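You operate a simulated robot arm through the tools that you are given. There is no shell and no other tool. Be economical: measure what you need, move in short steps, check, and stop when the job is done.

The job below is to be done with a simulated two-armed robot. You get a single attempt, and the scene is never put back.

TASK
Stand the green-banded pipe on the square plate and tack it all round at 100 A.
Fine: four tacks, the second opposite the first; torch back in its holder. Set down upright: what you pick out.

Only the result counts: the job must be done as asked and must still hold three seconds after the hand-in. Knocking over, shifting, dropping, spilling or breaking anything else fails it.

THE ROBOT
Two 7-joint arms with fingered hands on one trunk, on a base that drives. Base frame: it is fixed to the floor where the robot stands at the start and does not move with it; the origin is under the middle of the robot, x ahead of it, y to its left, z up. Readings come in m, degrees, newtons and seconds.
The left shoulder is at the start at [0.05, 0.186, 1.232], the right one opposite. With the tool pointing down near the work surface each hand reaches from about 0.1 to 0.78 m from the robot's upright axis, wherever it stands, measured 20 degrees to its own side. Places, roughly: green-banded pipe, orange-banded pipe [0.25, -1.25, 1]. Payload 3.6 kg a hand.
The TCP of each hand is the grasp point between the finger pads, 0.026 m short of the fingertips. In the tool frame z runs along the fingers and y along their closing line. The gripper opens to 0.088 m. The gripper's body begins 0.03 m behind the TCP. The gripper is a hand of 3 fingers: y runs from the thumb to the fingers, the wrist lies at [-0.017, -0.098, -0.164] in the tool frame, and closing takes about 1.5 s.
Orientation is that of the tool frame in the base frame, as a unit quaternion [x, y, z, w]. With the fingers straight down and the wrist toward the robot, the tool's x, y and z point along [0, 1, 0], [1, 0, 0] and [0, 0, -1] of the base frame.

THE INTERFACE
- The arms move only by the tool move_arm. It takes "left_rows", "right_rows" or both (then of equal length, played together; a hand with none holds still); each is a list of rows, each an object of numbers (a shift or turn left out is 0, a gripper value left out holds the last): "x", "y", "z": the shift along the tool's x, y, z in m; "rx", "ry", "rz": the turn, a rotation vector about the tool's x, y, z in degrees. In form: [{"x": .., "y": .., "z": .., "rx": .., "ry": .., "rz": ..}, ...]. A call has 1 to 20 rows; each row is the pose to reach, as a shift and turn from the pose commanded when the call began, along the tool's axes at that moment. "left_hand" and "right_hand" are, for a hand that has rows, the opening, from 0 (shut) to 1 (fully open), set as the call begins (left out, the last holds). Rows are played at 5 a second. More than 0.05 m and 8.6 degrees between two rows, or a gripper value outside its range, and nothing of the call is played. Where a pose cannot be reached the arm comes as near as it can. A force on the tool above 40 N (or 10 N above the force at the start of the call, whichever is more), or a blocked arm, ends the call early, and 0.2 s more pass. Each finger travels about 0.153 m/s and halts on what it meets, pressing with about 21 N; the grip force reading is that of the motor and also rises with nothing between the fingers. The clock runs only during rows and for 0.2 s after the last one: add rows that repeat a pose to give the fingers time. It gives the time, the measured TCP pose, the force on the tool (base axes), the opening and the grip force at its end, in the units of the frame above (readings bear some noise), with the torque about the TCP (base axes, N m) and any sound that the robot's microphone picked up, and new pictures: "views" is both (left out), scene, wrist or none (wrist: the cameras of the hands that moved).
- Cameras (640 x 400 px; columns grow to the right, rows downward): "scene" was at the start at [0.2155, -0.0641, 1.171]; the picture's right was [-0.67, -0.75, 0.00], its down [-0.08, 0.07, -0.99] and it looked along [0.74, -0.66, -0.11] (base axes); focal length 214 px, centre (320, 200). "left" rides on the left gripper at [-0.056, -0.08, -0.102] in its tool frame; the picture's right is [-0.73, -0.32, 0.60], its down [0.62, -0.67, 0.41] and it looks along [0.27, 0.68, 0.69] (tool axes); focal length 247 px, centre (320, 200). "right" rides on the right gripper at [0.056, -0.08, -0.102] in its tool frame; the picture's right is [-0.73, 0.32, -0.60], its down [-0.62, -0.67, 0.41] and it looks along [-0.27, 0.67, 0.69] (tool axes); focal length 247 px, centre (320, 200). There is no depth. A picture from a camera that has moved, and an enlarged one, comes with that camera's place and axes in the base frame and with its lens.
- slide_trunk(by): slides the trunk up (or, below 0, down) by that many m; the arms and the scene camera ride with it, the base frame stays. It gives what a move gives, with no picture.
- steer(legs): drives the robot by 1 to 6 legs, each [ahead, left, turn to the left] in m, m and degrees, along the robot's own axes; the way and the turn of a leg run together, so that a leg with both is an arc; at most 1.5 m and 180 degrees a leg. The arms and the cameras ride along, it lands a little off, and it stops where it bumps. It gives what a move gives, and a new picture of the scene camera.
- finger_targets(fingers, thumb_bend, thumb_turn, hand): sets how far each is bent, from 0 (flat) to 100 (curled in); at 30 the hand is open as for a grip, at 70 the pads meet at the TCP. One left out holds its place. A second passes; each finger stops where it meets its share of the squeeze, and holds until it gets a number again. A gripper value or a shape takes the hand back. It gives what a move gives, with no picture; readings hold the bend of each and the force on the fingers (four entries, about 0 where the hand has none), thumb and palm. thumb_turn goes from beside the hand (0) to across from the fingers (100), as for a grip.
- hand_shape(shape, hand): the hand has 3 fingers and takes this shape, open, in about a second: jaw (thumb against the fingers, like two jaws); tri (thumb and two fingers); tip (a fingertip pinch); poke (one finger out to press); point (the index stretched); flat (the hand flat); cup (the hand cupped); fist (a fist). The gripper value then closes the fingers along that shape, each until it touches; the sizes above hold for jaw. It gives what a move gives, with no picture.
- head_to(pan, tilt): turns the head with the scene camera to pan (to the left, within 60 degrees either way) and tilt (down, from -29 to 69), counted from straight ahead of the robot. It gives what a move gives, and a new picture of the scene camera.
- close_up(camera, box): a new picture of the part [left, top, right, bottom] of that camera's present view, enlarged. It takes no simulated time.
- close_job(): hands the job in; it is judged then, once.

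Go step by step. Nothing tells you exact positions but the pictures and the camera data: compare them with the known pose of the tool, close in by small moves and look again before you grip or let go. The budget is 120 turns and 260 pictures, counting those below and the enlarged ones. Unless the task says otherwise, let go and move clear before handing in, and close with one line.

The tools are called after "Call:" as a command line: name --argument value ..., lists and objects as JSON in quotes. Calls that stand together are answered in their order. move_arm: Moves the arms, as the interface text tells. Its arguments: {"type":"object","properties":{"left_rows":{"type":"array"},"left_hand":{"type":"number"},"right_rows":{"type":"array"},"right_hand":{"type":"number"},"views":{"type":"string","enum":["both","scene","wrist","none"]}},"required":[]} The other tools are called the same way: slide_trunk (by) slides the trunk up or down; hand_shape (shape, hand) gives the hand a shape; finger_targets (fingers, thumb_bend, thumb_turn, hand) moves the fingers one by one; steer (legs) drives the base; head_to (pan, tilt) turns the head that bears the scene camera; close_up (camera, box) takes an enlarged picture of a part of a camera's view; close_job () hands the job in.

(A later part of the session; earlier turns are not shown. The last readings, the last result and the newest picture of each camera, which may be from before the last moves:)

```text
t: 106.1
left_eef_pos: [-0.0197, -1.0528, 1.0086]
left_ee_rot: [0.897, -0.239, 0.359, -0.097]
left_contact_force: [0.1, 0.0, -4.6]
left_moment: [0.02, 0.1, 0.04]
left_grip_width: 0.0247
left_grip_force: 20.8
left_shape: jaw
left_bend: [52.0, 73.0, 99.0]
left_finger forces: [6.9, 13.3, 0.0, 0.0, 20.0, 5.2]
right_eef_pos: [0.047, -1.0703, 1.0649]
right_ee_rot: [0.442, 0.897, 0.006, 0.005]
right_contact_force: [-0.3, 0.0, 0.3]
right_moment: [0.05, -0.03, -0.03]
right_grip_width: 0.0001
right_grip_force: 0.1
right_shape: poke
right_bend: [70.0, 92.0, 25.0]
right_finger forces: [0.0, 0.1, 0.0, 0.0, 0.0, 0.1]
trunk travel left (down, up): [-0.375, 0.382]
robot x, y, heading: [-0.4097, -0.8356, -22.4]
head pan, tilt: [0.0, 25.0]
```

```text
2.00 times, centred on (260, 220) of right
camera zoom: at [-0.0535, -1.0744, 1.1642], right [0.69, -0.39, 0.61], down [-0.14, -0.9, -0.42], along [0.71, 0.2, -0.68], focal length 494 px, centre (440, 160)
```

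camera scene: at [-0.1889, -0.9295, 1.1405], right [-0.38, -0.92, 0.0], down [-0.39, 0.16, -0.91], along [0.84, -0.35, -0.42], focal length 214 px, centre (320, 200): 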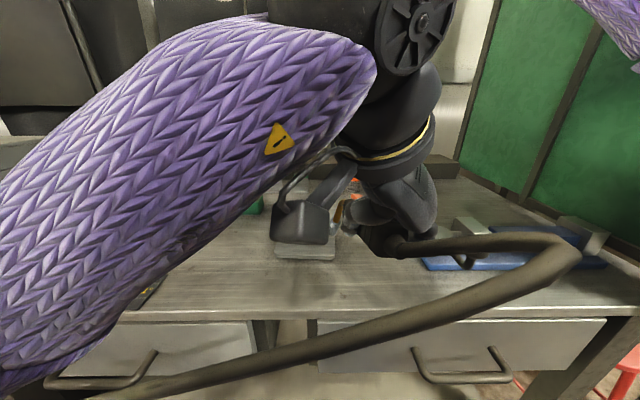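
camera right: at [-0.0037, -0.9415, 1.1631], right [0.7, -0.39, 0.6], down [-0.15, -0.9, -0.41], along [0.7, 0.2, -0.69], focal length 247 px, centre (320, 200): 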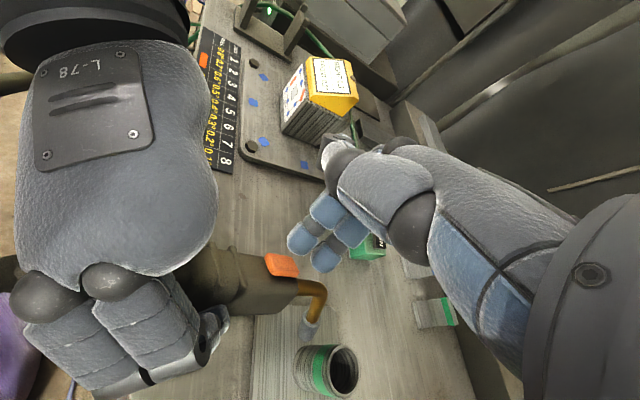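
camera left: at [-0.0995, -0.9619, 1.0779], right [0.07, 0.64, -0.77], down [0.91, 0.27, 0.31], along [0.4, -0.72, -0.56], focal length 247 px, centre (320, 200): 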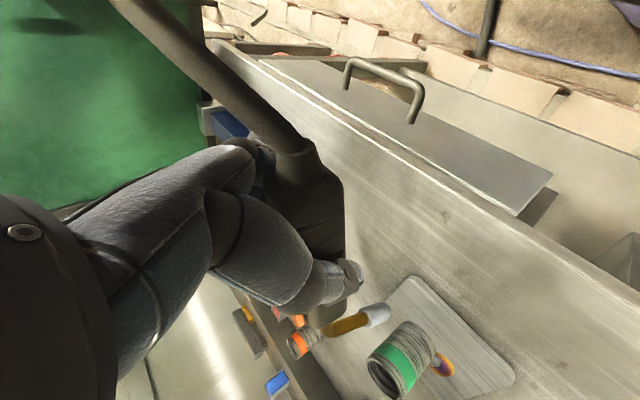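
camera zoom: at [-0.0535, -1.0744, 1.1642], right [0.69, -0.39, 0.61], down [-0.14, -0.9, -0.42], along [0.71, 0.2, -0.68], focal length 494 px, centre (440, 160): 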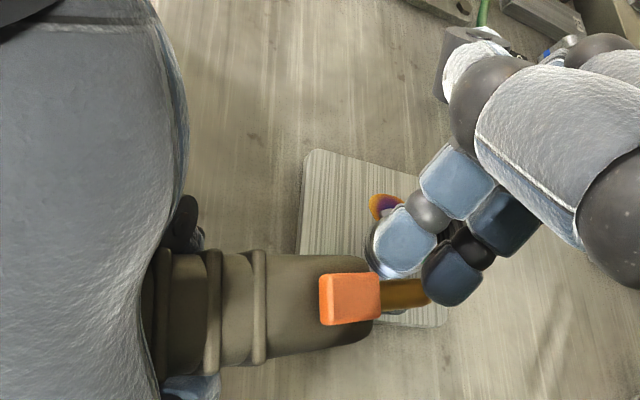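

Call:
move_arm --right_rows '[{}]' --views "none"

Call:
close_up --camera "left" --box '[340, 250, 460, 350]'

```text
t: 106.5
left_eef_pos: [-0.0202, -1.053, 1.0081]
left_ee_rot: [0.897, -0.239, 0.359, -0.096]
left_contact_force: [0.4, 0.3, -4.6]
left_moment: [0.0, 0.15, -0.01]
left_grip_width: 0.0247
left_grip_force: 20.5
left_shape: jaw
left_bend: [52.0, 73.0, 99.0]
left_finger forces: [7.0, 13.3, 0.0, 0.0, 19.9, 5.3]
right_eef_pos: [0.046, -1.0705, 1.0642]
right_ee_rot: [0.442, 0.897, 0.005, 0.005]
right_contact_force: [0.7, 0.0, -0.3]
right_moment: [-0.01, 0.0, -0.03]
right_grip_width: 0.0
right_grip_force: 0.1
right_shape: poke
right_bend: [70.0, 92.0, 25.0]
right_finger forces: [0.0, 0.0, 0.0, 0.1, 0.0, 0.0]
trunk travel left (down, up): [-0.375, 0.382]
robot x, y, heading: [-0.4088, -0.836, -22.3]
head pan, tilt: [0.0, 25.0]
```

```text
4.00 times, centred on (400, 300) of left
camera zoom: at [-0.0972, -0.9549, 1.0758], right [0.07, 0.64, -0.76], down [0.91, 0.27, 0.31], along [0.4, -0.72, -0.57], focal length 988 px, centre (0, -200)
```

zoom: 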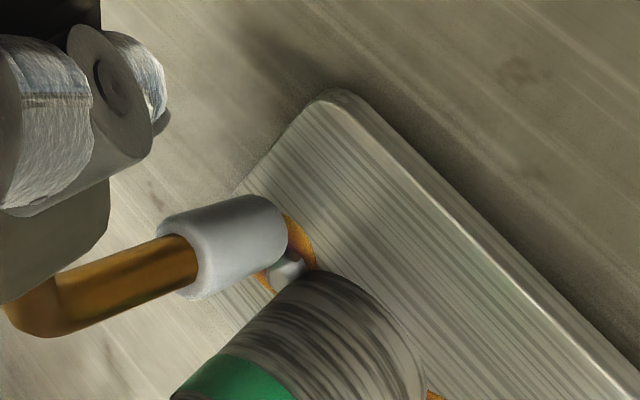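

Tack 2 is in, exactly opposite tack 1. I retreat the right hand and bring the torch, level again, to the near (robot) side for tack 3.

Call:
move_arm --right_rows '[{"z": -0.04}, {"z": -0.08}, {"z": -0.1, "x": -0.03}, {"z": -0.1, "x": -0.065}, {"z": -0.1, "x": -0.09}]' --views "none"

Call:
move_arm --left_rows '[{"x": 0.026, "y": -0.0145, "z": -0.0306}, {"x": 0.0514, "y": -0.0291, "z": -0.0612}, {"x": 0.035, "y": -0.053, "z": -0.064, "rx": -5.1, "rz": -4.3}, {"x": 0.018, "y": -0.077, "z": -0.067, "rx": -10.2, "rz": -8.6}, {"x": 0.0002, "y": -0.1005, "z": -0.0702, "rx": -15.3, "rz": -12.9}, {"x": -0.02, "y": -0.089, "z": -0.046, "rx": -15.3, "rz": -12.9}, {"x": -0.0391, "y": -0.0782, "z": -0.0234, "rx": -15.3, "rz": -12.9}, {"x": -0.0391, "y": -0.0782, "z": -0.0234, "rx": -15.3, "rz": -12.9}]' --views "scene"

Call:
close_up --camera "left" --box '[300, 200, 480, 350]'

Call:
close_up --camera "right" --box '[60, 130, 340, 310]'

```text
t: 107.7
left_eef_pos: [-0.0203, -1.0541, 1.0089]
left_ee_rot: [0.898, -0.238, 0.358, -0.097]
left_contact_force: [0.3, 0.3, -4.3]
left_moment: [0.06, 0.11, -0.04]
left_grip_width: 0.0249
left_grip_force: 21.3
left_shape: jaw
left_bend: [52.0, 73.0, 99.0]
left_finger forces: [7.0, 13.3, 0.0, 0.1, 20.0, 5.3]
right_eef_pos: [0.1024, -1.1391, 1.1634]
right_ee_rot: [0.442, 0.897, 0.005, 0.006]
right_contact_force: [0.1, 1.7, -1.3]
right_moment: [0.03, 0.01, 0.01]
right_grip_width: 0.0001
right_grip_force: 0.1
right_shape: poke
right_bend: [70.0, 92.0, 25.0]
right_finger forces: [0.1, 0.0, 0.0, 0.0, 0.1, 0.1]
trunk travel left (down, up): [-0.375, 0.382]
robot x, y, heading: [-0.4133, -0.8342, -22.6]
head pan, tilt: [0.0, 25.0]
```

```text
t: 109.5
left_eef_pos: [-0.0332, -0.9664, 1.0259]
left_ee_rot: [0.923, -0.183, 0.332, 0.064]
left_contact_force: [-0.1, -0.1, -4.8]
left_moment: [0.04, 0.06, -0.01]
left_grip_width: 0.0243
left_grip_force: 20.8
left_shape: jaw
left_bend: [53.0, 73.0, 98.0]
left_finger forces: [7.2, 12.8, 0.0, 0.0, 20.1, 4.5]
right_eef_pos: [0.1015, -1.139, 1.1642]
right_ee_rot: [0.442, 0.897, 0.005, 0.005]
right_contact_force: [0.4, 0.5, -0.3]
right_moment: [0.0, 0.0, 0.04]
right_grip_width: 0.0001
right_grip_force: 0.0
right_shape: poke
right_bend: [70.0, 92.0, 25.0]
right_finger forces: [0.1, 0.0, 0.1, 0.0, 0.0, 0.0]
trunk travel left (down, up): [-0.375, 0.382]
robot x, y, heading: [-0.4108, -0.8356, -22.4]
head pan, tilt: [0.0, 25.0]
camera scene: at [-0.1888, -0.9296, 1.1405], right [-0.38, -0.92, 0.0], down [-0.39, 0.16, -0.91], along [0.84, -0.34, -0.42], focal length 214 px, centre (320, 200)
```

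scene: 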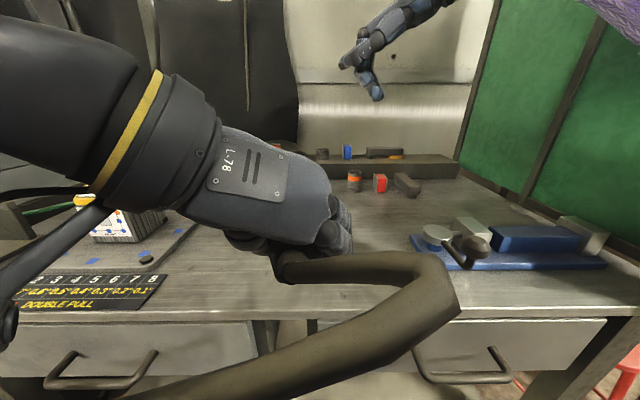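

```text
2.67 times, centred on (390, 275) of left
camera zoom: at [-0.1036, -0.8499, 1.0699], right [-0.05, 0.37, -0.93], down [0.94, 0.33, 0.08], along [0.34, -0.87, -0.36], focal length 659 px, centre (133, 0)
```

zoom: 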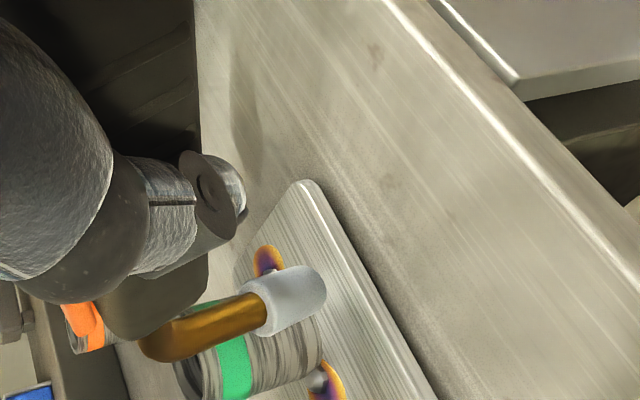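

```text
2.22 times, centred on (200, 220) of right
camera zoom: at [0.0025, -1.144, 1.2642], right [0.69, -0.39, 0.61], down [-0.14, -0.9, -0.42], along [0.71, 0.2, -0.68], focal length 549 px, centre (587, 156)
```

zoom: 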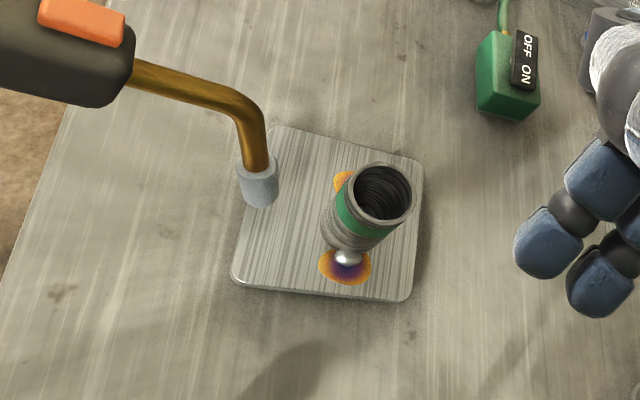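

Call:
move_arm --left_rows '[{"x": 0.007, "z": 0.006}, {"x": 0.0138, "z": 0.0116}, {"x": 0.0138, "z": 0.0116}]' --views "none"

Call:
close_up --camera "left" --box '[340, 250, 460, 350]'

Call:
close_up --camera "right" --box '[120, 160, 280, 260]'

```text
t: 110.3
left_eef_pos: [-0.0157, -0.9738, 1.0282]
left_ee_rot: [0.923, -0.183, 0.332, 0.064]
left_contact_force: [-0.3, -1.1, -4.9]
left_moment: [0.03, 0.09, 0.03]
left_grip_width: 0.0246
left_grip_force: 21.1
left_shape: jaw
left_bend: [53.0, 73.0, 98.0]
left_finger forces: [7.1, 12.7, 0.0, 0.1, 20.1, 4.4]
right_eef_pos: [0.1023, -1.1392, 1.1651]
right_ee_rot: [0.441, 0.897, 0.004, 0.005]
right_contact_force: [-0.2, -0.2, 0.4]
right_moment: [0.01, -0.02, -0.03]
right_grip_width: 0.0003
right_grip_force: 0.0
right_shape: poke
right_bend: [70.0, 92.0, 25.0]
right_finger forces: [0.0, 0.0, 0.1, 0.0, 0.1, 0.0]
trunk travel left (down, up): [-0.375, 0.382]
robot x, y, heading: [-0.4093, -0.8391, -22.8]
head pan, tilt: [0.0, 25.0]
```

```text
4.00 times, centred on (400, 300) of left
camera zoom: at [-0.0854, -0.8576, 1.0715], right [-0.05, 0.37, -0.93], down [0.94, 0.33, 0.08], along [0.34, -0.87, -0.36], focal length 988 px, centre (0, -200)
```

zoom: 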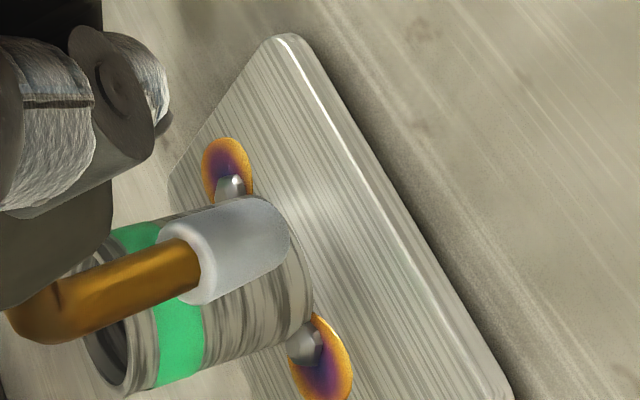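

```text
4.00 times, centred on (200, 210) of right
camera zoom: at [0.0023, -1.1437, 1.2643], right [0.69, -0.39, 0.61], down [-0.14, -0.9, -0.42], along [0.71, 0.2, -0.68], focal length 988 px, centre (800, 160)
```

zoom: 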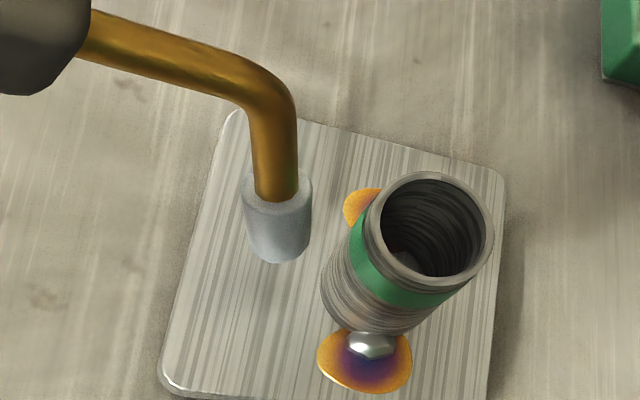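

Call:
move_arm --left_rows '[{"x": 0.0005, "z": 0.0042}, {"x": 0.0005, "z": 0.0042}]' --views "none"

Call:
close_up --camera "right" --box '[0, 0, 640, 400]'

Call:
close_up --camera "left" --box '[240, 200, 460, 350]'

```text
t: 110.9
left_eef_pos: [-0.0113, -0.9738, 1.0266]
left_ee_rot: [0.923, -0.183, 0.332, 0.064]
left_contact_force: [-0.8, 0.3, -4.2]
left_moment: [0.03, 0.1, -0.02]
left_grip_width: 0.0245
left_grip_force: 20.9
left_shape: jaw
left_bend: [53.0, 73.0, 98.0]
left_finger forces: [7.2, 12.7, 0.0, 0.1, 20.2, 4.5]
right_eef_pos: [0.1027, -1.1389, 1.1641]
right_ee_rot: [0.442, 0.897, 0.006, 0.005]
right_contact_force: [-0.2, -0.4, 0.4]
right_moment: [-0.01, -0.01, 0.0]
right_grip_width: 0.0
right_grip_force: 0.0
right_shape: poke
right_bend: [70.0, 92.0, 25.0]
right_finger forces: [0.0, 0.0, 0.0, 0.0, 0.0, 0.0]
trunk travel left (down, up): [-0.375, 0.382]
robot x, y, heading: [-0.4104, -0.8338, -22.3]
head pan, tilt: [0.0, 25.0]
```

```text
1.00 times, centred on (320, 200) of right (not enlarged: the box is as wide or as high as the picture)
camera zoom: at [0.0023, -1.1437, 1.2643], right [0.69, -0.39, 0.61], down [-0.14, -0.9, -0.42], along [0.71, 0.2, -0.68], focal length 247 px, centre (320, 200)
```

zoom: 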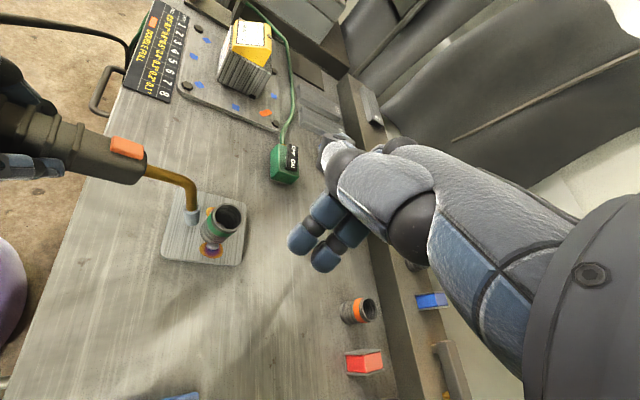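

```text
2.67 times, centred on (350, 275) of left
camera zoom: at [-0.082, -0.8583, 1.069], right [-0.05, 0.37, -0.93], down [0.94, 0.33, 0.08], along [0.34, -0.87, -0.36], focal length 659 px, centre (240, 0)
```

zoom: 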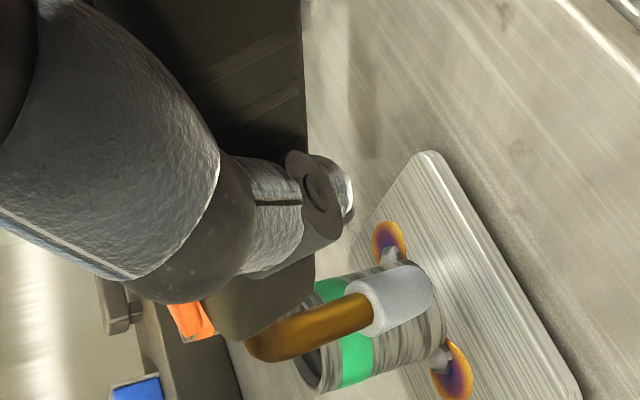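

Tip is at the near seam. I bring the right fingertips above the trigger, estimated at (0.049, −0.980, 1.013).

Call:
move_arm --right_rows '[{"x": 0.04, "y": 0.0135}, {"x": 0.08, "y": 0.027}, {"x": 0.12, "y": 0.04}, {"x": 0.159, "y": 0.0538}, {"x": 0.159, "y": 0.0538, "z": 0.04}, {"x": 0.159, "y": 0.0538, "z": 0.08}, {"x": 0.159, "y": 0.0538, "z": 0.09}, {"x": 0.159, "y": 0.0538, "z": 0.09}]' --views "none"

Call:
close_up --camera "right" --box '[120, 120, 400, 320]'

Call:
close_up --camera "left" --box '[160, 150, 400, 350]'

```text
t: 112.7
left_eef_pos: [-0.0128, -0.9741, 1.0259]
left_ee_rot: [0.923, -0.184, 0.332, 0.064]
left_contact_force: [-0.2, 0.4, -4.1]
left_moment: [0.06, 0.14, 0.04]
left_grip_width: 0.0245
left_grip_force: 20.5
left_shape: jaw
left_bend: [53.0, 73.0, 98.0]
left_finger forces: [7.0, 12.7, 0.0, 0.0, 20.1, 4.6]
right_eef_pos: [0.0494, -0.9805, 1.0756]
right_ee_rot: [0.442, 0.897, 0.005, 0.006]
right_contact_force: [-1.0, -0.3, 0.1]
right_moment: [0.01, 0.0, 0.0]
right_grip_width: 0.0003
right_grip_force: 0.1
right_shape: poke
right_bend: [70.0, 92.0, 25.0]
right_finger forces: [0.0, 0.0, 0.0, 0.0, 0.1, 0.1]
trunk travel left (down, up): [-0.375, 0.382]
robot x, y, heading: [-0.4102, -0.8368, -22.6]
head pan, tilt: [0.0, 25.0]
```

```text
2.00 times, centred on (260, 220) of right
camera zoom: at [-0.0515, -0.9855, 1.1745], right [0.69, -0.39, 0.61], down [-0.14, -0.9, -0.42], along [0.71, 0.2, -0.68], focal length 494 px, centre (440, 160)
```

zoom: 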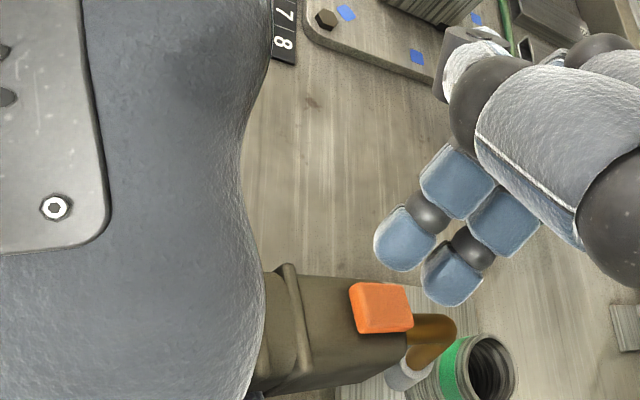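

```text
2.00 times, centred on (280, 250) of left
camera zoom: at [-0.0821, -0.8582, 1.0691], right [-0.05, 0.37, -0.93], down [0.94, 0.33, 0.08], along [0.34, -0.87, -0.36], focal length 494 px, centre (400, 100)
```

zoom: 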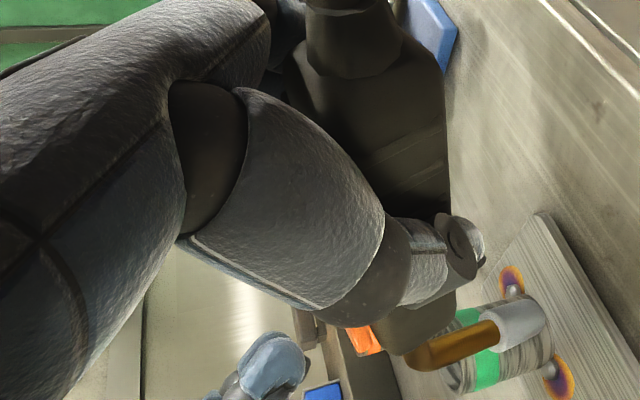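

Call:
move_arm --right_rows '[{"x": -0.01, "z": 0.012}, {"x": -0.01, "z": 0.022}, {"x": -0.01, "z": 0.026}, {"x": -0.01, "z": 0.029}]' --views "none"

```text
t: 113.7
left_eef_pos: [-0.0122, -0.9742, 1.025]
left_ee_rot: [0.923, -0.184, 0.332, 0.064]
left_contact_force: [-0.3, -2.3, -10.1]
left_moment: [0.07, 0.49, -0.12]
left_grip_width: 0.0246
left_grip_force: 21.3
left_shape: jaw
left_bend: [53.0, 74.0, 98.0]
left_finger forces: [10.2, 10.8, 0.0, 0.0, 18.1, 6.0]
right_eef_pos: [0.0552, -0.9901, 1.0488]
right_ee_rot: [0.441, 0.898, 0.005, 0.006]
right_contact_force: [1.0, 1.3, 5.2]
right_moment: [0.07, -0.01, 0.0]
right_grip_width: 0.0001
right_grip_force: 0.1
right_shape: poke
right_bend: [70.0, 92.0, 25.0]
right_finger forces: [6.0, 0.0, 0.1, 0.0, 0.1, 0.1]
trunk travel left (down, up): [-0.375, 0.382]
robot x, y, heading: [-0.4088, -0.8373, -22.3]
head pan, tilt: [0.0, 25.0]
heard: click
```

Clicked at 5 N. I hold for most of a second and look.

Call:
move_arm --right_rows '[{}, {}]' --views "none"

Call:
close_up --camera "left" --box '[340, 250, 460, 350]'

```text
t: 114.3
left_eef_pos: [-0.0117, -0.9741, 1.0259]
left_ee_rot: [0.923, -0.183, 0.333, 0.064]
left_contact_force: [-1.8, -1.3, -10.3]
left_moment: [0.06, 0.54, -0.14]
left_grip_width: 0.0245
left_grip_force: 20.7
left_shape: jaw
left_bend: [53.0, 74.0, 98.0]
left_finger forces: [10.9, 10.7, 0.1, 0.1, 18.0, 6.5]
right_eef_pos: [0.0578, -0.9893, 1.0465]
right_ee_rot: [0.441, 0.897, 0.006, 0.006]
right_contact_force: [2.3, 1.8, 6.0]
right_moment: [0.08, -0.04, -0.05]
right_grip_width: 0.0002
right_grip_force: 0.1
right_shape: poke
right_bend: [70.0, 92.0, 25.0]
right_finger forces: [6.9, 0.0, 0.0, 0.0, 0.0, 0.1]
trunk travel left (down, up): [-0.375, 0.382]
robot x, y, heading: [-0.4106, -0.8372, -22.4]
head pan, tilt: [0.0, 25.0]
```

```text
4.00 times, centred on (400, 300) of left
camera zoom: at [-0.0822, -0.8583, 1.0689], right [-0.05, 0.37, -0.93], down [0.94, 0.33, 0.08], along [0.34, -0.87, -0.36], focal length 988 px, centre (0, -200)
```

zoom: 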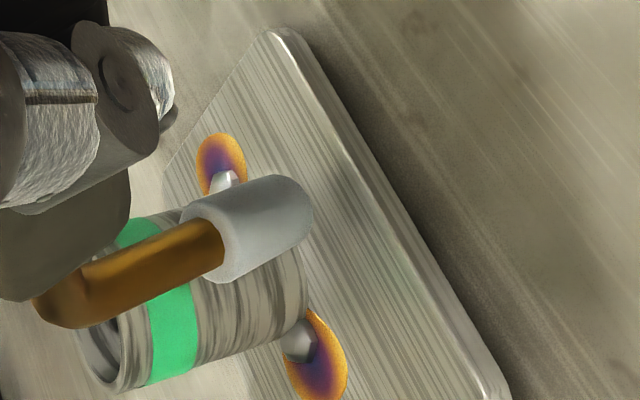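

Call:
move_arm --right_rows '[{"z": -0.015}, {"z": -0.028}]' --views "none"

Call:
close_up --camera "left" --box '[340, 250, 460, 350]'

```text
t: 114.9
left_eef_pos: [-0.0118, -0.974, 1.0277]
left_ee_rot: [0.922, -0.182, 0.334, 0.064]
left_contact_force: [-0.1, 0.0, -3.9]
left_moment: [0.03, 0.1, -0.02]
left_grip_width: 0.0246
left_grip_force: 21.1
left_shape: jaw
left_bend: [53.0, 73.0, 98.0]
left_finger forces: [7.0, 11.9, 0.1, 0.0, 20.1, 5.8]
right_eef_pos: [0.0542, -0.9878, 1.0734]
right_ee_rot: [0.442, 0.897, 0.006, 0.004]
right_contact_force: [-0.2, 0.2, -0.1]
right_moment: [-0.03, 0.0, -0.02]
right_grip_width: 0.0
right_grip_force: 0.0
right_shape: poke
right_bend: [70.0, 92.0, 25.0]
right_finger forces: [0.0, 0.0, 0.0, 0.1, 0.0, 0.1]
trunk travel left (down, up): [-0.375, 0.382]
robot x, y, heading: [-0.4054, -0.8403, -22.5]
head pan, tilt: [0.0, 25.0]
```

```text
4.00 times, centred on (400, 300) of left
camera zoom: at [-0.0819, -0.8583, 1.0694], right [-0.05, 0.37, -0.93], down [0.94, 0.33, 0.08], along [0.34, -0.87, -0.36], focal length 988 px, centre (0, -200)
```

zoom: 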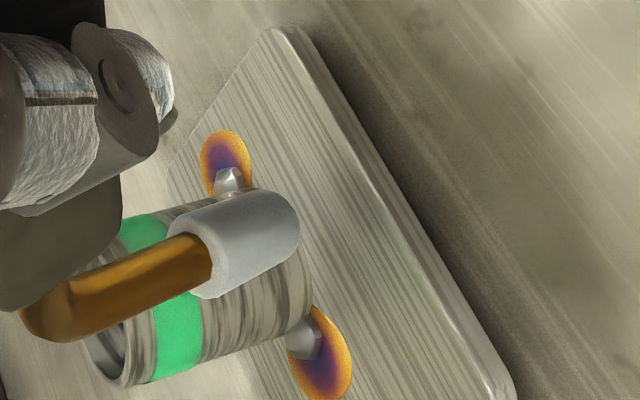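

Call:
close_up --camera "right" --box '[220, 220, 360, 340]'

```text
3.33 times, centred on (290, 280) of right
camera zoom: at [-0.0458, -0.993, 1.1742], right [0.69, -0.39, 0.61], down [-0.14, -0.9, -0.42], along [0.71, 0.2, -0.68], focal length 823 px, centre (420, -67)
```

zoom: 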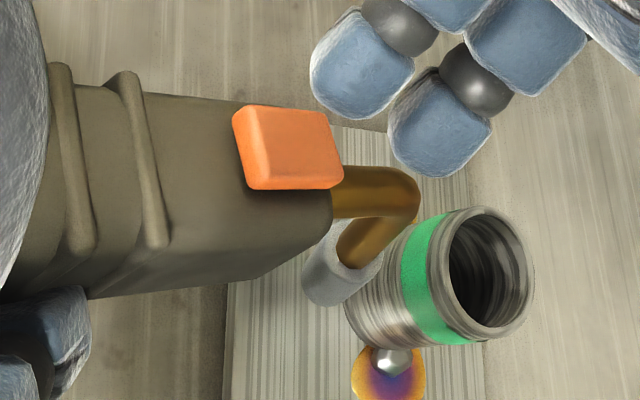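

The tip seems to be touching the plate, which would prevent the arc. I raise it about 5 mm and check again.

Call:
move_arm --left_rows '[{"x": 0.0009, "z": -0.0057}, {"x": 0.0009, "z": -0.0057}]' --views "none"

Call:
close_up --camera "left" --box '[340, 250, 460, 350]'

```text
t: 115.5
left_eef_pos: [-0.014, -0.9725, 1.0305]
left_ee_rot: [0.923, -0.183, 0.332, 0.064]
left_contact_force: [-0.4, 0.6, -3.4]
left_moment: [0.04, 0.07, -0.01]
left_grip_width: 0.0244
left_grip_force: 20.8
left_shape: jaw
left_bend: [53.0, 73.0, 98.0]
left_finger forces: [6.9, 12.0, 0.1, 0.0, 20.1, 5.8]
right_eef_pos: [0.0556, -0.9878, 1.0748]
right_ee_rot: [0.442, 0.897, 0.006, 0.005]
right_contact_force: [0.0, -0.1, 0.7]
right_moment: [-0.02, 0.01, -0.02]
right_grip_width: 0.0
right_grip_force: 0.1
right_shape: poke
right_bend: [70.0, 92.0, 25.0]
right_finger forces: [0.0, 0.0, 0.0, 0.0, 0.0, 0.1]
trunk travel left (down, up): [-0.375, 0.382]
robot x, y, heading: [-0.4076, -0.8341, -22.6]
head pan, tilt: [0.0, 25.0]
```

```text
4.00 times, centred on (400, 300) of left
camera zoom: at [-0.0852, -0.8571, 1.0735], right [-0.05, 0.37, -0.93], down [0.94, 0.33, 0.08], along [0.34, -0.87, -0.36], focal length 988 px, centre (0, -200)
```

zoom: 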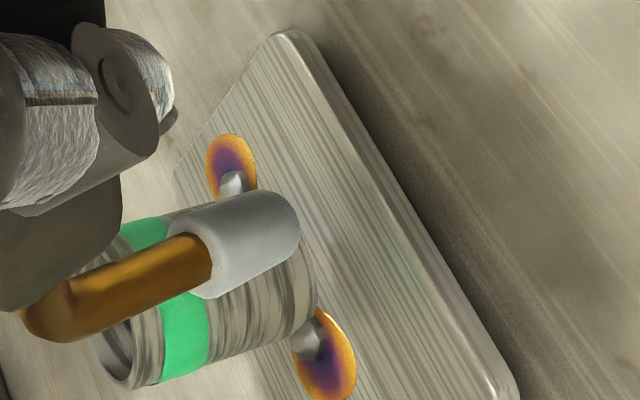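

Call:
move_arm --right_rows '[{"z": 0.01}, {"z": 0.018}, {"z": 0.022}, {"z": 0.024}]' --views "none"

Call:
close_up --camera "left" --box '[340, 250, 460, 350]'

```text
t: 116.5
left_eef_pos: [-0.0155, -0.9736, 1.0291]
left_ee_rot: [0.923, -0.183, 0.332, 0.064]
left_contact_force: [-0.9, -2.0, -10.2]
left_moment: [0.09, 0.51, -0.11]
left_grip_width: 0.0246
left_grip_force: 21.0
left_shape: jaw
left_bend: [53.0, 73.0, 98.0]
left_finger forces: [10.6, 10.8, 0.0, 0.0, 18.6, 6.6]
right_eef_pos: [0.0548, -0.9884, 1.0508]
right_ee_rot: [0.442, 0.897, 0.007, 0.005]
right_contact_force: [1.4, 1.2, 5.1]
right_moment: [0.1, 0.0, -0.04]
right_grip_width: 0.0002
right_grip_force: 0.0
right_shape: poke
right_bend: [70.0, 92.0, 25.0]
right_finger forces: [5.6, 0.0, 0.1, 0.1, 0.0, 0.0]
trunk travel left (down, up): [-0.375, 0.382]
robot x, y, heading: [-0.4099, -0.8365, -22.5]
head pan, tilt: [0.0, 25.0]
heard: click
```

```text
4.00 times, centred on (400, 300) of left
camera zoom: at [-0.0856, -0.8572, 1.0731], right [-0.05, 0.37, -0.93], down [0.94, 0.33, 0.08], along [0.34, -0.87, -0.36], focal length 988 px, centre (0, -200)
```

zoom: 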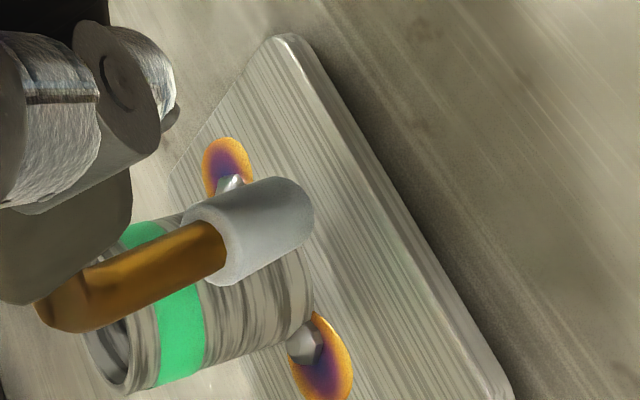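

Call:
move_arm --right_rows '[{"z": -0.015}, {"z": -0.026}]' --views "none"

Call:
close_up --camera "left" --box '[340, 250, 460, 350]'

Call:
head_to --pan 48 --tilt 20

```text
t: 117.1
left_eef_pos: [-0.0157, -0.9736, 1.0312]
left_ee_rot: [0.923, -0.182, 0.333, 0.065]
left_contact_force: [0.1, -0.5, -4.6]
left_moment: [0.04, 0.08, -0.02]
left_grip_width: 0.0244
left_grip_force: 21.2
left_shape: jaw
left_bend: [53.0, 73.0, 98.0]
left_finger forces: [7.1, 12.0, 0.1, 0.0, 19.9, 6.1]
right_eef_pos: [0.0536, -0.989, 1.0766]
right_ee_rot: [0.441, 0.898, 0.004, 0.004]
right_contact_force: [0.2, 0.5, 0.1]
right_moment: [-0.01, 0.02, -0.02]
right_grip_width: 0.0003
right_grip_force: 0.0
right_shape: poke
right_bend: [70.0, 92.0, 25.0]
right_finger forces: [0.1, 0.0, 0.1, 0.0, 0.1, 0.1]
trunk travel left (down, up): [-0.375, 0.382]
robot x, y, heading: [-0.4098, -0.8337, -22.3]
head pan, tilt: [0.0, 25.0]
```

```text
4.00 times, centred on (400, 300) of left
camera zoom: at [-0.0852, -0.8572, 1.0737], right [-0.05, 0.37, -0.93], down [0.94, 0.33, 0.08], along [0.34, -0.87, -0.36], focal length 988 px, centre (0, -200)
```

zoom: 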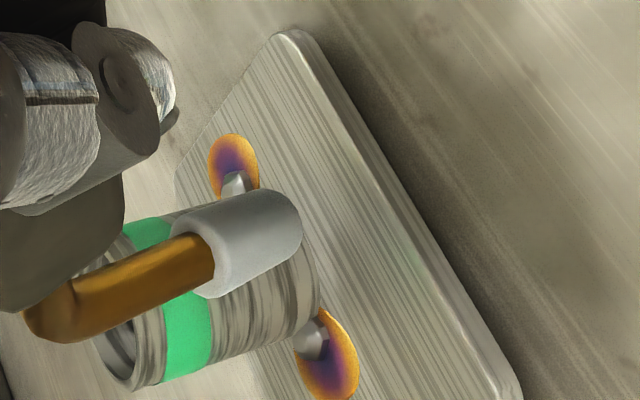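

```text
t: 118.3
left_eef_pos: [-0.0149, -0.9745, 1.0304]
left_ee_rot: [0.923, -0.184, 0.332, 0.065]
left_contact_force: [-0.4, 0.2, -3.2]
left_moment: [0.05, 0.09, 0.06]
left_grip_width: 0.0242
left_grip_force: 20.7
left_shape: jaw
left_bend: [53.0, 73.0, 98.0]
left_finger forces: [7.0, 11.9, 0.1, 0.1, 19.9, 6.2]
right_eef_pos: [0.0541, -0.9897, 1.0772]
right_ee_rot: [0.442, 0.897, 0.004, 0.005]
right_contact_force: [0.2, -0.6, -0.4]
right_moment: [-0.02, 0.0, 0.04]
right_grip_width: 0.0001
right_grip_force: 0.1
right_shape: poke
right_bend: [70.0, 92.0, 25.0]
right_finger forces: [0.0, 0.0, 0.0, 0.0, 0.0, 0.0]
trunk travel left (down, up): [-0.375, 0.382]
robot x, y, heading: [-0.4116, -0.8361, -22.5]
head pan, tilt: [48.0, 20.0]
camera scene: at [-0.19, -0.854, 1.1486], right [0.43, -0.9, 0.0], down [-0.31, -0.15, -0.94], along [0.85, 0.41, -0.34], focal length 214 px, centre (320, 200)
```

scene: 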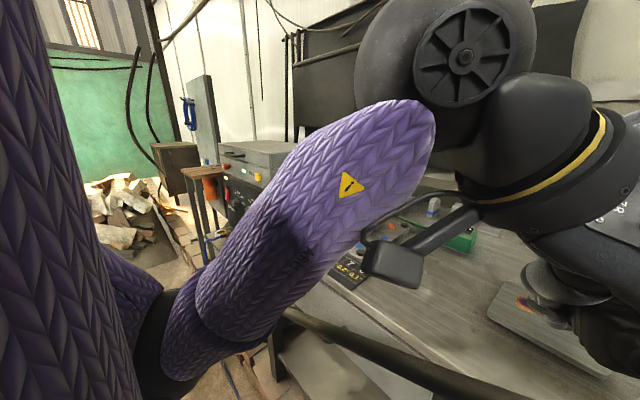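

Call:
close_up --camera "scene" --box '[200, 130, 300, 230]'

Call:
close_up --camera "right" --box '[220, 220, 360, 340]'

```text
4.00 times, centred on (250, 180) of scene
camera zoom: at [-0.19, -0.854, 1.1486], right [0.43, -0.9, 0.0], down [-0.31, -0.15, -0.94], along [0.85, 0.41, -0.34], focal length 858 px, centre (600, 280)
```

zoom: 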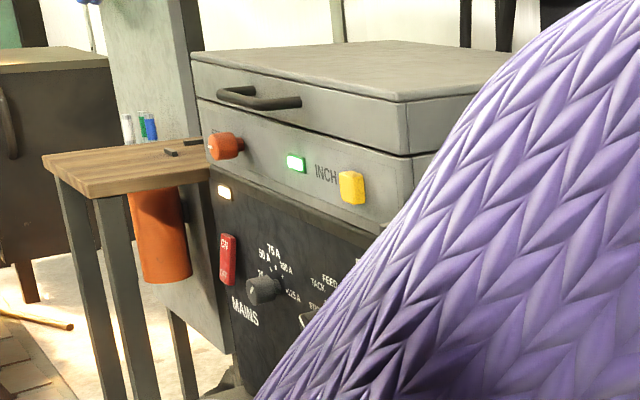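

```text
3.33 times, centred on (290, 280) of right
camera zoom: at [-0.0455, -0.9934, 1.1772], right [0.69, -0.39, 0.61], down [-0.14, -0.9, -0.42], along [0.71, 0.2, -0.68], focal length 823 px, centre (420, -67)
```

zoom: 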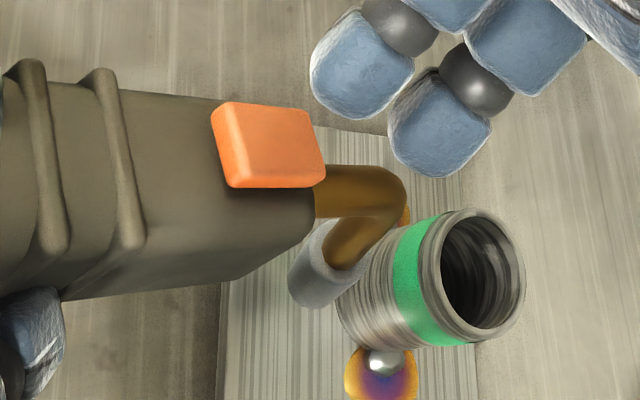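

No arc yet. I nudge the tip a few mm further into the seam.

Call:
move_arm --left_rows '[{"x": 0.003, "z": 0.0025}, {"x": 0.003, "z": 0.0025}]' --views "none"

Call:
close_up --camera "left" --box '[340, 250, 460, 350]'

```text
t: 118.9
left_eef_pos: [-0.0125, -0.9733, 1.03]
left_ee_rot: [0.923, -0.183, 0.332, 0.064]
left_contact_force: [0.1, -0.8, -3.5]
left_moment: [0.03, 0.14, -0.03]
left_grip_width: 0.0242
left_grip_force: 20.9
left_shape: jaw
left_bend: [53.0, 73.0, 98.0]
left_finger forces: [7.1, 11.9, 0.0, 0.1, 19.9, 6.1]
right_eef_pos: [0.0544, -0.9896, 1.0777]
right_ee_rot: [0.441, 0.897, 0.005, 0.006]
right_contact_force: [-0.7, 0.1, -0.1]
right_moment: [-0.01, 0.0, -0.04]
right_grip_width: 0.0
right_grip_force: 0.1
right_shape: poke
right_bend: [70.0, 92.0, 25.0]
right_finger forces: [0.1, 0.0, 0.0, 0.0, 0.1, 0.1]
trunk travel left (down, up): [-0.375, 0.382]
robot x, y, heading: [-0.4082, -0.833, -22.4]
head pan, tilt: [48.0, 20.0]
```

```text
4.00 times, centred on (400, 300) of left
camera zoom: at [-0.0818, -0.8583, 1.0734], right [-0.05, 0.37, -0.93], down [0.94, 0.33, 0.08], along [0.34, -0.87, -0.36], focal length 988 px, centre (0, -200)
```

zoom: 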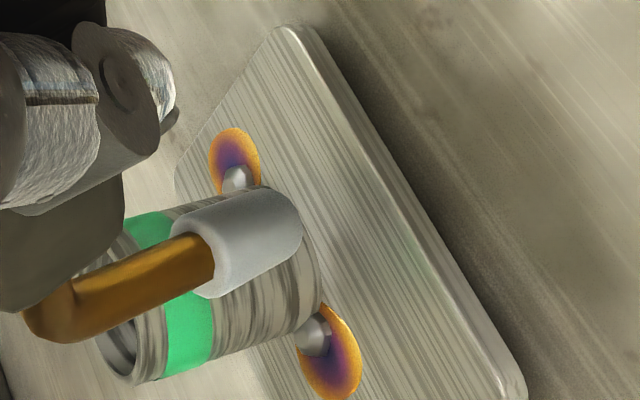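

Call:
move_arm --left_rows '[{"x": 0.0015, "y": 0.005, "z": 0.0013}, {"x": 0.003, "y": 0.006, "z": 0.0026}, {"x": 0.003, "y": 0.006, "z": 0.0026}]' --views "none"

Call:
close_up --camera "left" --box '[340, 250, 460, 350]'

Call:
close_up --camera "right" --box '[240, 240, 340, 320]'

```text
t: 119.7
left_eef_pos: [-0.0102, -0.9824, 1.0313]
left_ee_rot: [0.923, -0.182, 0.332, 0.064]
left_contact_force: [0.7, 0.1, -3.9]
left_moment: [0.04, 0.12, 0.0]
left_grip_width: 0.0242
left_grip_force: 20.8
left_shape: jaw
left_bend: [53.0, 73.0, 98.0]
left_finger forces: [7.1, 12.0, 0.1, 0.0, 19.8, 6.1]
right_eef_pos: [0.0549, -0.9894, 1.0768]
right_ee_rot: [0.442, 0.897, 0.006, 0.006]
right_contact_force: [-0.4, -0.5, -0.2]
right_moment: [0.01, -0.02, 0.01]
right_grip_width: 0.0001
right_grip_force: 0.1
right_shape: poke
right_bend: [70.0, 92.0, 25.0]
right_finger forces: [0.0, 0.0, 0.1, 0.0, 0.0, 0.1]
trunk travel left (down, up): [-0.375, 0.382]
robot x, y, heading: [-0.4075, -0.8328, -22.5]
head pan, tilt: [48.0, 20.0]
```

```text
4.00 times, centred on (400, 300) of left
camera zoom: at [-0.0805, -0.8657, 1.0737], right [-0.05, 0.37, -0.93], down [0.94, 0.33, 0.08], along [0.34, -0.87, -0.36], focal length 988 px, centre (0, -200)
```

zoom: 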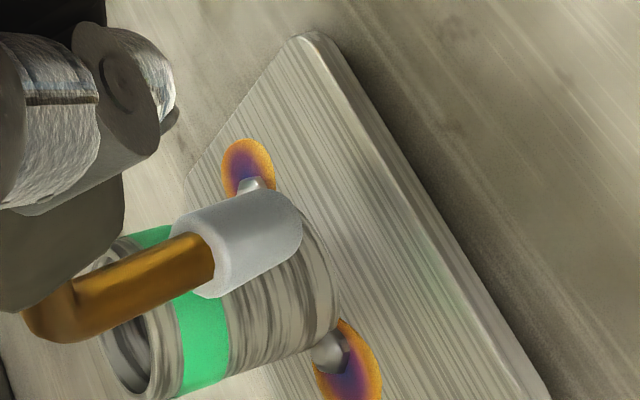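

```text
5.00 times, centred on (290, 280) of right
camera zoom: at [-0.0455, -0.9935, 1.1773], right [0.69, -0.39, 0.61], down [-0.14, -0.9, -0.42], along [0.71, 0.2, -0.68], focal length 1235 px, centre (470, -200)
```

zoom: 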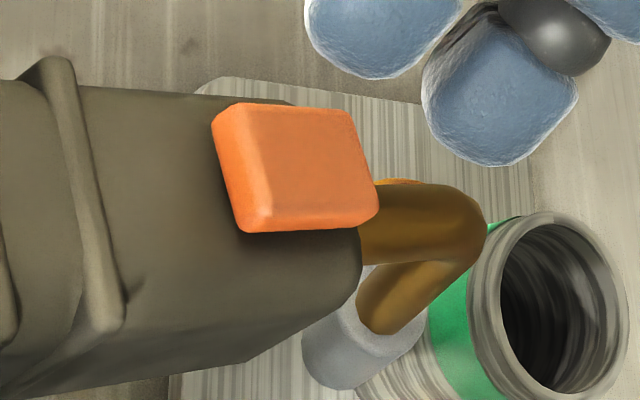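

Call:
move_arm --right_rows '[{"x": -0.006, "y": -0.002, "z": 0.01}, {"x": -0.006, "y": -0.002, "z": 0.02}, {"x": -0.006, "y": -0.002, "z": 0.0245}, {"x": -0.006, "y": -0.002, "z": 0.026}]' --views "none"

Call:
close_up --camera "left" --box '[340, 250, 460, 350]'

```text
t: 120.7
left_eef_pos: [-0.0106, -0.9813, 1.0303]
left_ee_rot: [0.923, -0.184, 0.332, 0.065]
left_contact_force: [-1.7, -1.6, -8.8]
left_moment: [0.09, 0.38, -0.06]
left_grip_width: 0.0246
left_grip_force: 20.7
left_shape: jaw
left_bend: [53.0, 73.0, 98.0]
left_finger forces: [9.8, 11.0, 0.0, 0.0, 19.1, 6.9]
right_eef_pos: [0.0585, -0.9943, 1.052]
right_ee_rot: [0.442, 0.897, 0.008, 0.006]
right_contact_force: [2.0, 0.4, 4.7]
right_moment: [0.01, -0.05, -0.03]
right_grip_width: 0.0
right_grip_force: 0.1
right_shape: poke
right_bend: [70.0, 92.0, 25.0]
right_finger forces: [4.6, 0.0, 0.0, 0.0, 0.1, 0.1]
trunk travel left (down, up): [-0.375, 0.382]
robot x, y, heading: [-0.4096, -0.8362, -22.5]
head pan, tilt: [48.0, 20.0]
heard: click
```

```text
4.00 times, centred on (400, 300) of left
camera zoom: at [-0.0808, -0.8657, 1.0734], right [-0.05, 0.37, -0.93], down [0.94, 0.33, 0.08], along [0.34, -0.87, -0.36], focal length 988 px, centre (0, -200)
```

zoom: 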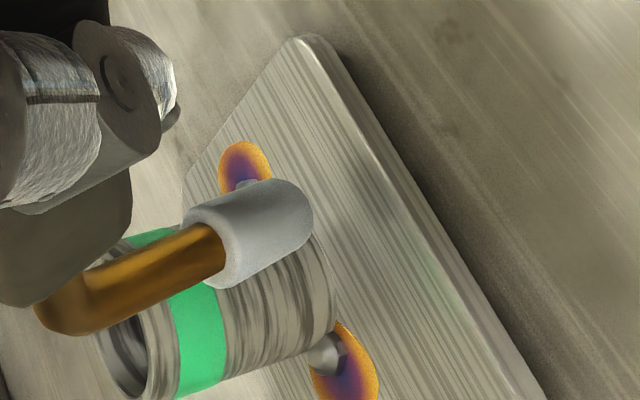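

Still no arc; the tip may be too high. Keeping the trigger held, I lower both hands together by 4 mm.

Call:
move_arm --left_rows '[{"x": -0.0026, "z": 0.0031}, {"x": -0.0026, "z": 0.0031}]' --right_rows '[{"z": 0.004}, {"z": 0.004}]' --views "none"

Call:
close_up --camera "left" --box '[340, 250, 460, 350]'

```text
t: 121.3
left_eef_pos: [-0.0121, -0.9823, 1.0262]
left_ee_rot: [0.923, -0.183, 0.333, 0.063]
left_contact_force: [-2.5, -1.3, -10.1]
left_moment: [0.08, 0.53, -0.09]
left_grip_width: 0.0245
left_grip_force: 20.5
left_shape: jaw
left_bend: [53.0, 74.0, 97.0]
left_finger forces: [11.4, 9.3, 0.0, 0.1, 18.4, 7.3]
right_eef_pos: [0.0582, -0.9937, 1.046]
right_ee_rot: [0.442, 0.897, 0.005, 0.006]
right_contact_force: [2.0, 1.0, 6.0]
right_moment: [0.06, -0.06, -0.01]
right_grip_width: 0.0
right_grip_force: 0.0
right_shape: poke
right_bend: [70.0, 92.0, 25.0]
right_finger forces: [6.4, 0.1, 0.0, 0.0, 0.0, 0.2]
trunk travel left (down, up): [-0.375, 0.382]
robot x, y, heading: [-0.4063, -0.8314, -22.2]
head pan, tilt: [48.0, 20.0]
```

```text
4.00 times, centred on (400, 300) of left
camera zoom: at [-0.0809, -0.866, 1.0695], right [-0.05, 0.37, -0.93], down [0.94, 0.33, 0.08], along [0.34, -0.87, -0.36], focal length 988 px, centre (0, -200)
```

zoom: 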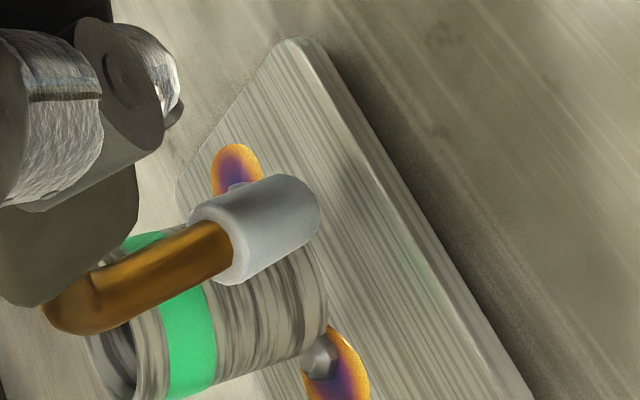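

Call:
move_arm --left_rows '[{"x": -0.0026, "z": 0.0031}, {"x": -0.0026, "z": 0.0031}]' --right_rows '[{"z": 0.004}, {"z": 0.004}]' --views "none"

Call:
close_up --camera "left" --box '[340, 250, 460, 350]'

```text
t: 121.9
left_eef_pos: [-0.01, -0.9809, 1.0216]
left_ee_rot: [0.923, -0.183, 0.333, 0.064]
left_contact_force: [-3.5, -1.6, -9.6]
left_moment: [0.05, 0.48, -0.17]
left_grip_width: 0.0242
left_grip_force: 21.2
left_shape: jaw
left_bend: [53.0, 74.0, 97.0]
left_finger forces: [11.6, 10.7, 0.0, 0.0, 17.9, 7.5]
right_eef_pos: [0.0587, -0.9954, 1.0421]
right_ee_rot: [0.442, 0.897, 0.006, 0.006]
right_contact_force: [3.3, 1.6, 4.9]
right_moment: [0.1, -0.08, 0.0]
right_grip_width: 0.0001
right_grip_force: 0.0
right_shape: poke
right_bend: [70.0, 92.0, 25.0]
right_finger forces: [6.5, 0.0, 0.0, 0.1, 0.1, 0.0]
trunk travel left (down, up): [-0.375, 0.382]
robot x, y, heading: [-0.4082, -0.8357, -22.4]
head pan, tilt: [48.0, 20.0]
```

```text
4.00 times, centred on (400, 300) of left
camera zoom: at [-0.0806, -0.8655, 1.065], right [-0.05, 0.37, -0.93], down [0.94, 0.33, 0.08], along [0.34, -0.87, -0.36], focal length 988 px, centre (0, -200)
```

zoom: 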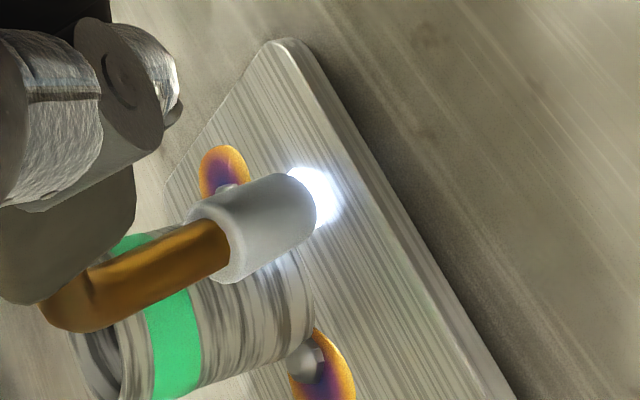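

The arc is lit now. I hold steady for about a second, then look.

Call:
move_arm --right_rows '[{}, {}, {}]' --views "none"

Call:
close_up --camera "left" --box '[340, 250, 460, 350]'

```text
t: 122.7
left_eef_pos: [-0.0101, -0.981, 1.0221]
left_ee_rot: [0.923, -0.184, 0.333, 0.064]
left_contact_force: [-3.5, -2.3, -9.5]
left_moment: [0.07, 0.46, -0.19]
left_grip_width: 0.0241
left_grip_force: 21.5
left_shape: jaw
left_bend: [53.0, 74.0, 97.0]
left_finger forces: [11.9, 11.0, 0.0, 0.1, 17.7, 7.8]
right_eef_pos: [0.0584, -0.9957, 1.0437]
right_ee_rot: [0.442, 0.897, 0.006, 0.005]
right_contact_force: [4.0, 1.4, 4.8]
right_moment: [0.08, -0.11, -0.07]
right_grip_width: 0.0001
right_grip_force: 0.0
right_shape: poke
right_bend: [70.0, 92.0, 25.0]
right_finger forces: [6.8, 0.1, 0.0, 0.0, 0.0, 0.0]
trunk travel left (down, up): [-0.375, 0.382]
robot x, y, heading: [-0.4074, -0.8346, -22.2]
head pan, tilt: [48.0, 20.0]
```

```text
4.00 times, centred on (400, 300) of left
camera zoom: at [-0.0805, -0.8654, 1.0651], right [-0.05, 0.37, -0.93], down [0.94, 0.33, 0.08], along [0.34, -0.87, -0.36], focal length 988 px, centre (0, -200)
```

zoom: 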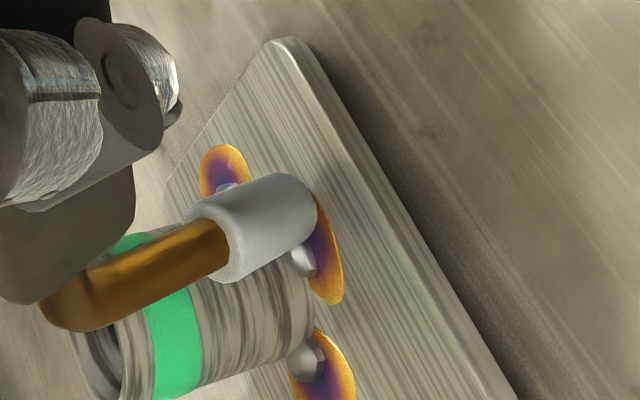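

Tack 3 is in. I back the right hand out to a lookout on the right, then lift the torch high and over the pipe, pitching it nose-down for the far side.

Call:
move_arm --right_rows '[{"z": -0.04}, {"z": -0.08}, {"z": -0.115, "x": -0.01, "y": -0.017}, {"z": -0.115, "x": -0.033, "y": -0.057}, {"z": -0.115, "x": -0.055, "y": -0.097}, {"z": -0.115, "x": -0.078, "y": -0.135}, {"z": -0.115, "x": -0.1, "y": -0.173}]' --left_rows '[{}, {"x": 0.0129, "z": -0.0153}, {"x": 0.032, "z": -0.038}, {"x": 0.058, "z": -0.069}, {"x": 0.084, "z": -0.1}, {"x": 0.09, "z": -0.1072}, {"x": 0.09, "z": -0.1072}]' --views "none"

Call:
close_up --camera "right" --box '[0, 0, 640, 400]'

```text
t: 124.3
left_eef_pos: [-0.0094, -0.984, 1.1612]
left_ee_rot: [0.923, -0.182, 0.333, 0.064]
left_contact_force: [0.3, 0.6, -3.9]
left_moment: [0.02, 0.07, 0.02]
left_grip_width: 0.0244
left_grip_force: 21.1
left_shape: jaw
left_bend: [53.0, 74.0, 98.0]
left_finger forces: [7.4, 12.4, 0.0, 0.0, 20.1, 6.3]
right_eef_pos: [-0.0232, -1.1811, 1.1541]
right_ee_rot: [0.441, 0.898, 0.006, 0.005]
right_contact_force: [0.2, 0.4, 0.6]
right_moment: [0.03, -0.01, 0.01]
right_grip_width: 0.0
right_grip_force: 0.1
right_shape: poke
right_bend: [70.0, 92.0, 25.0]
right_finger forces: [0.0, 0.0, 0.0, 0.0, 0.0, 0.0]
trunk travel left (down, up): [-0.375, 0.382]
robot x, y, heading: [-0.4095, -0.8377, -22.3]
head pan, tilt: [48.0, 20.0]
```

```text
1.00 times, centred on (320, 200) of right (not enlarged: the box is as wide or as high as the picture)
camera zoom: at [-0.1228, -1.1867, 1.2539], right [0.69, -0.39, 0.61], down [-0.14, -0.9, -0.42], along [0.71, 0.2, -0.68], focal length 247 px, centre (320, 200)
```

zoom: 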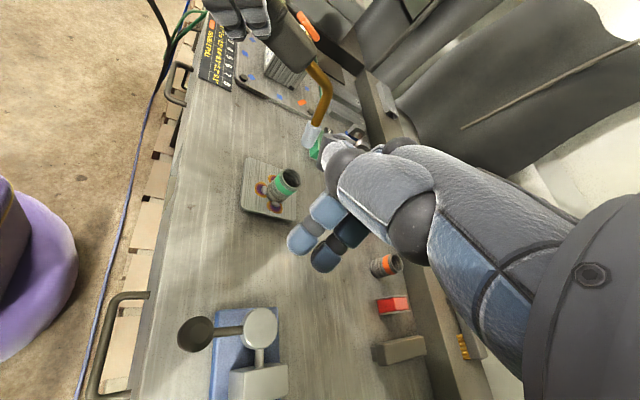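

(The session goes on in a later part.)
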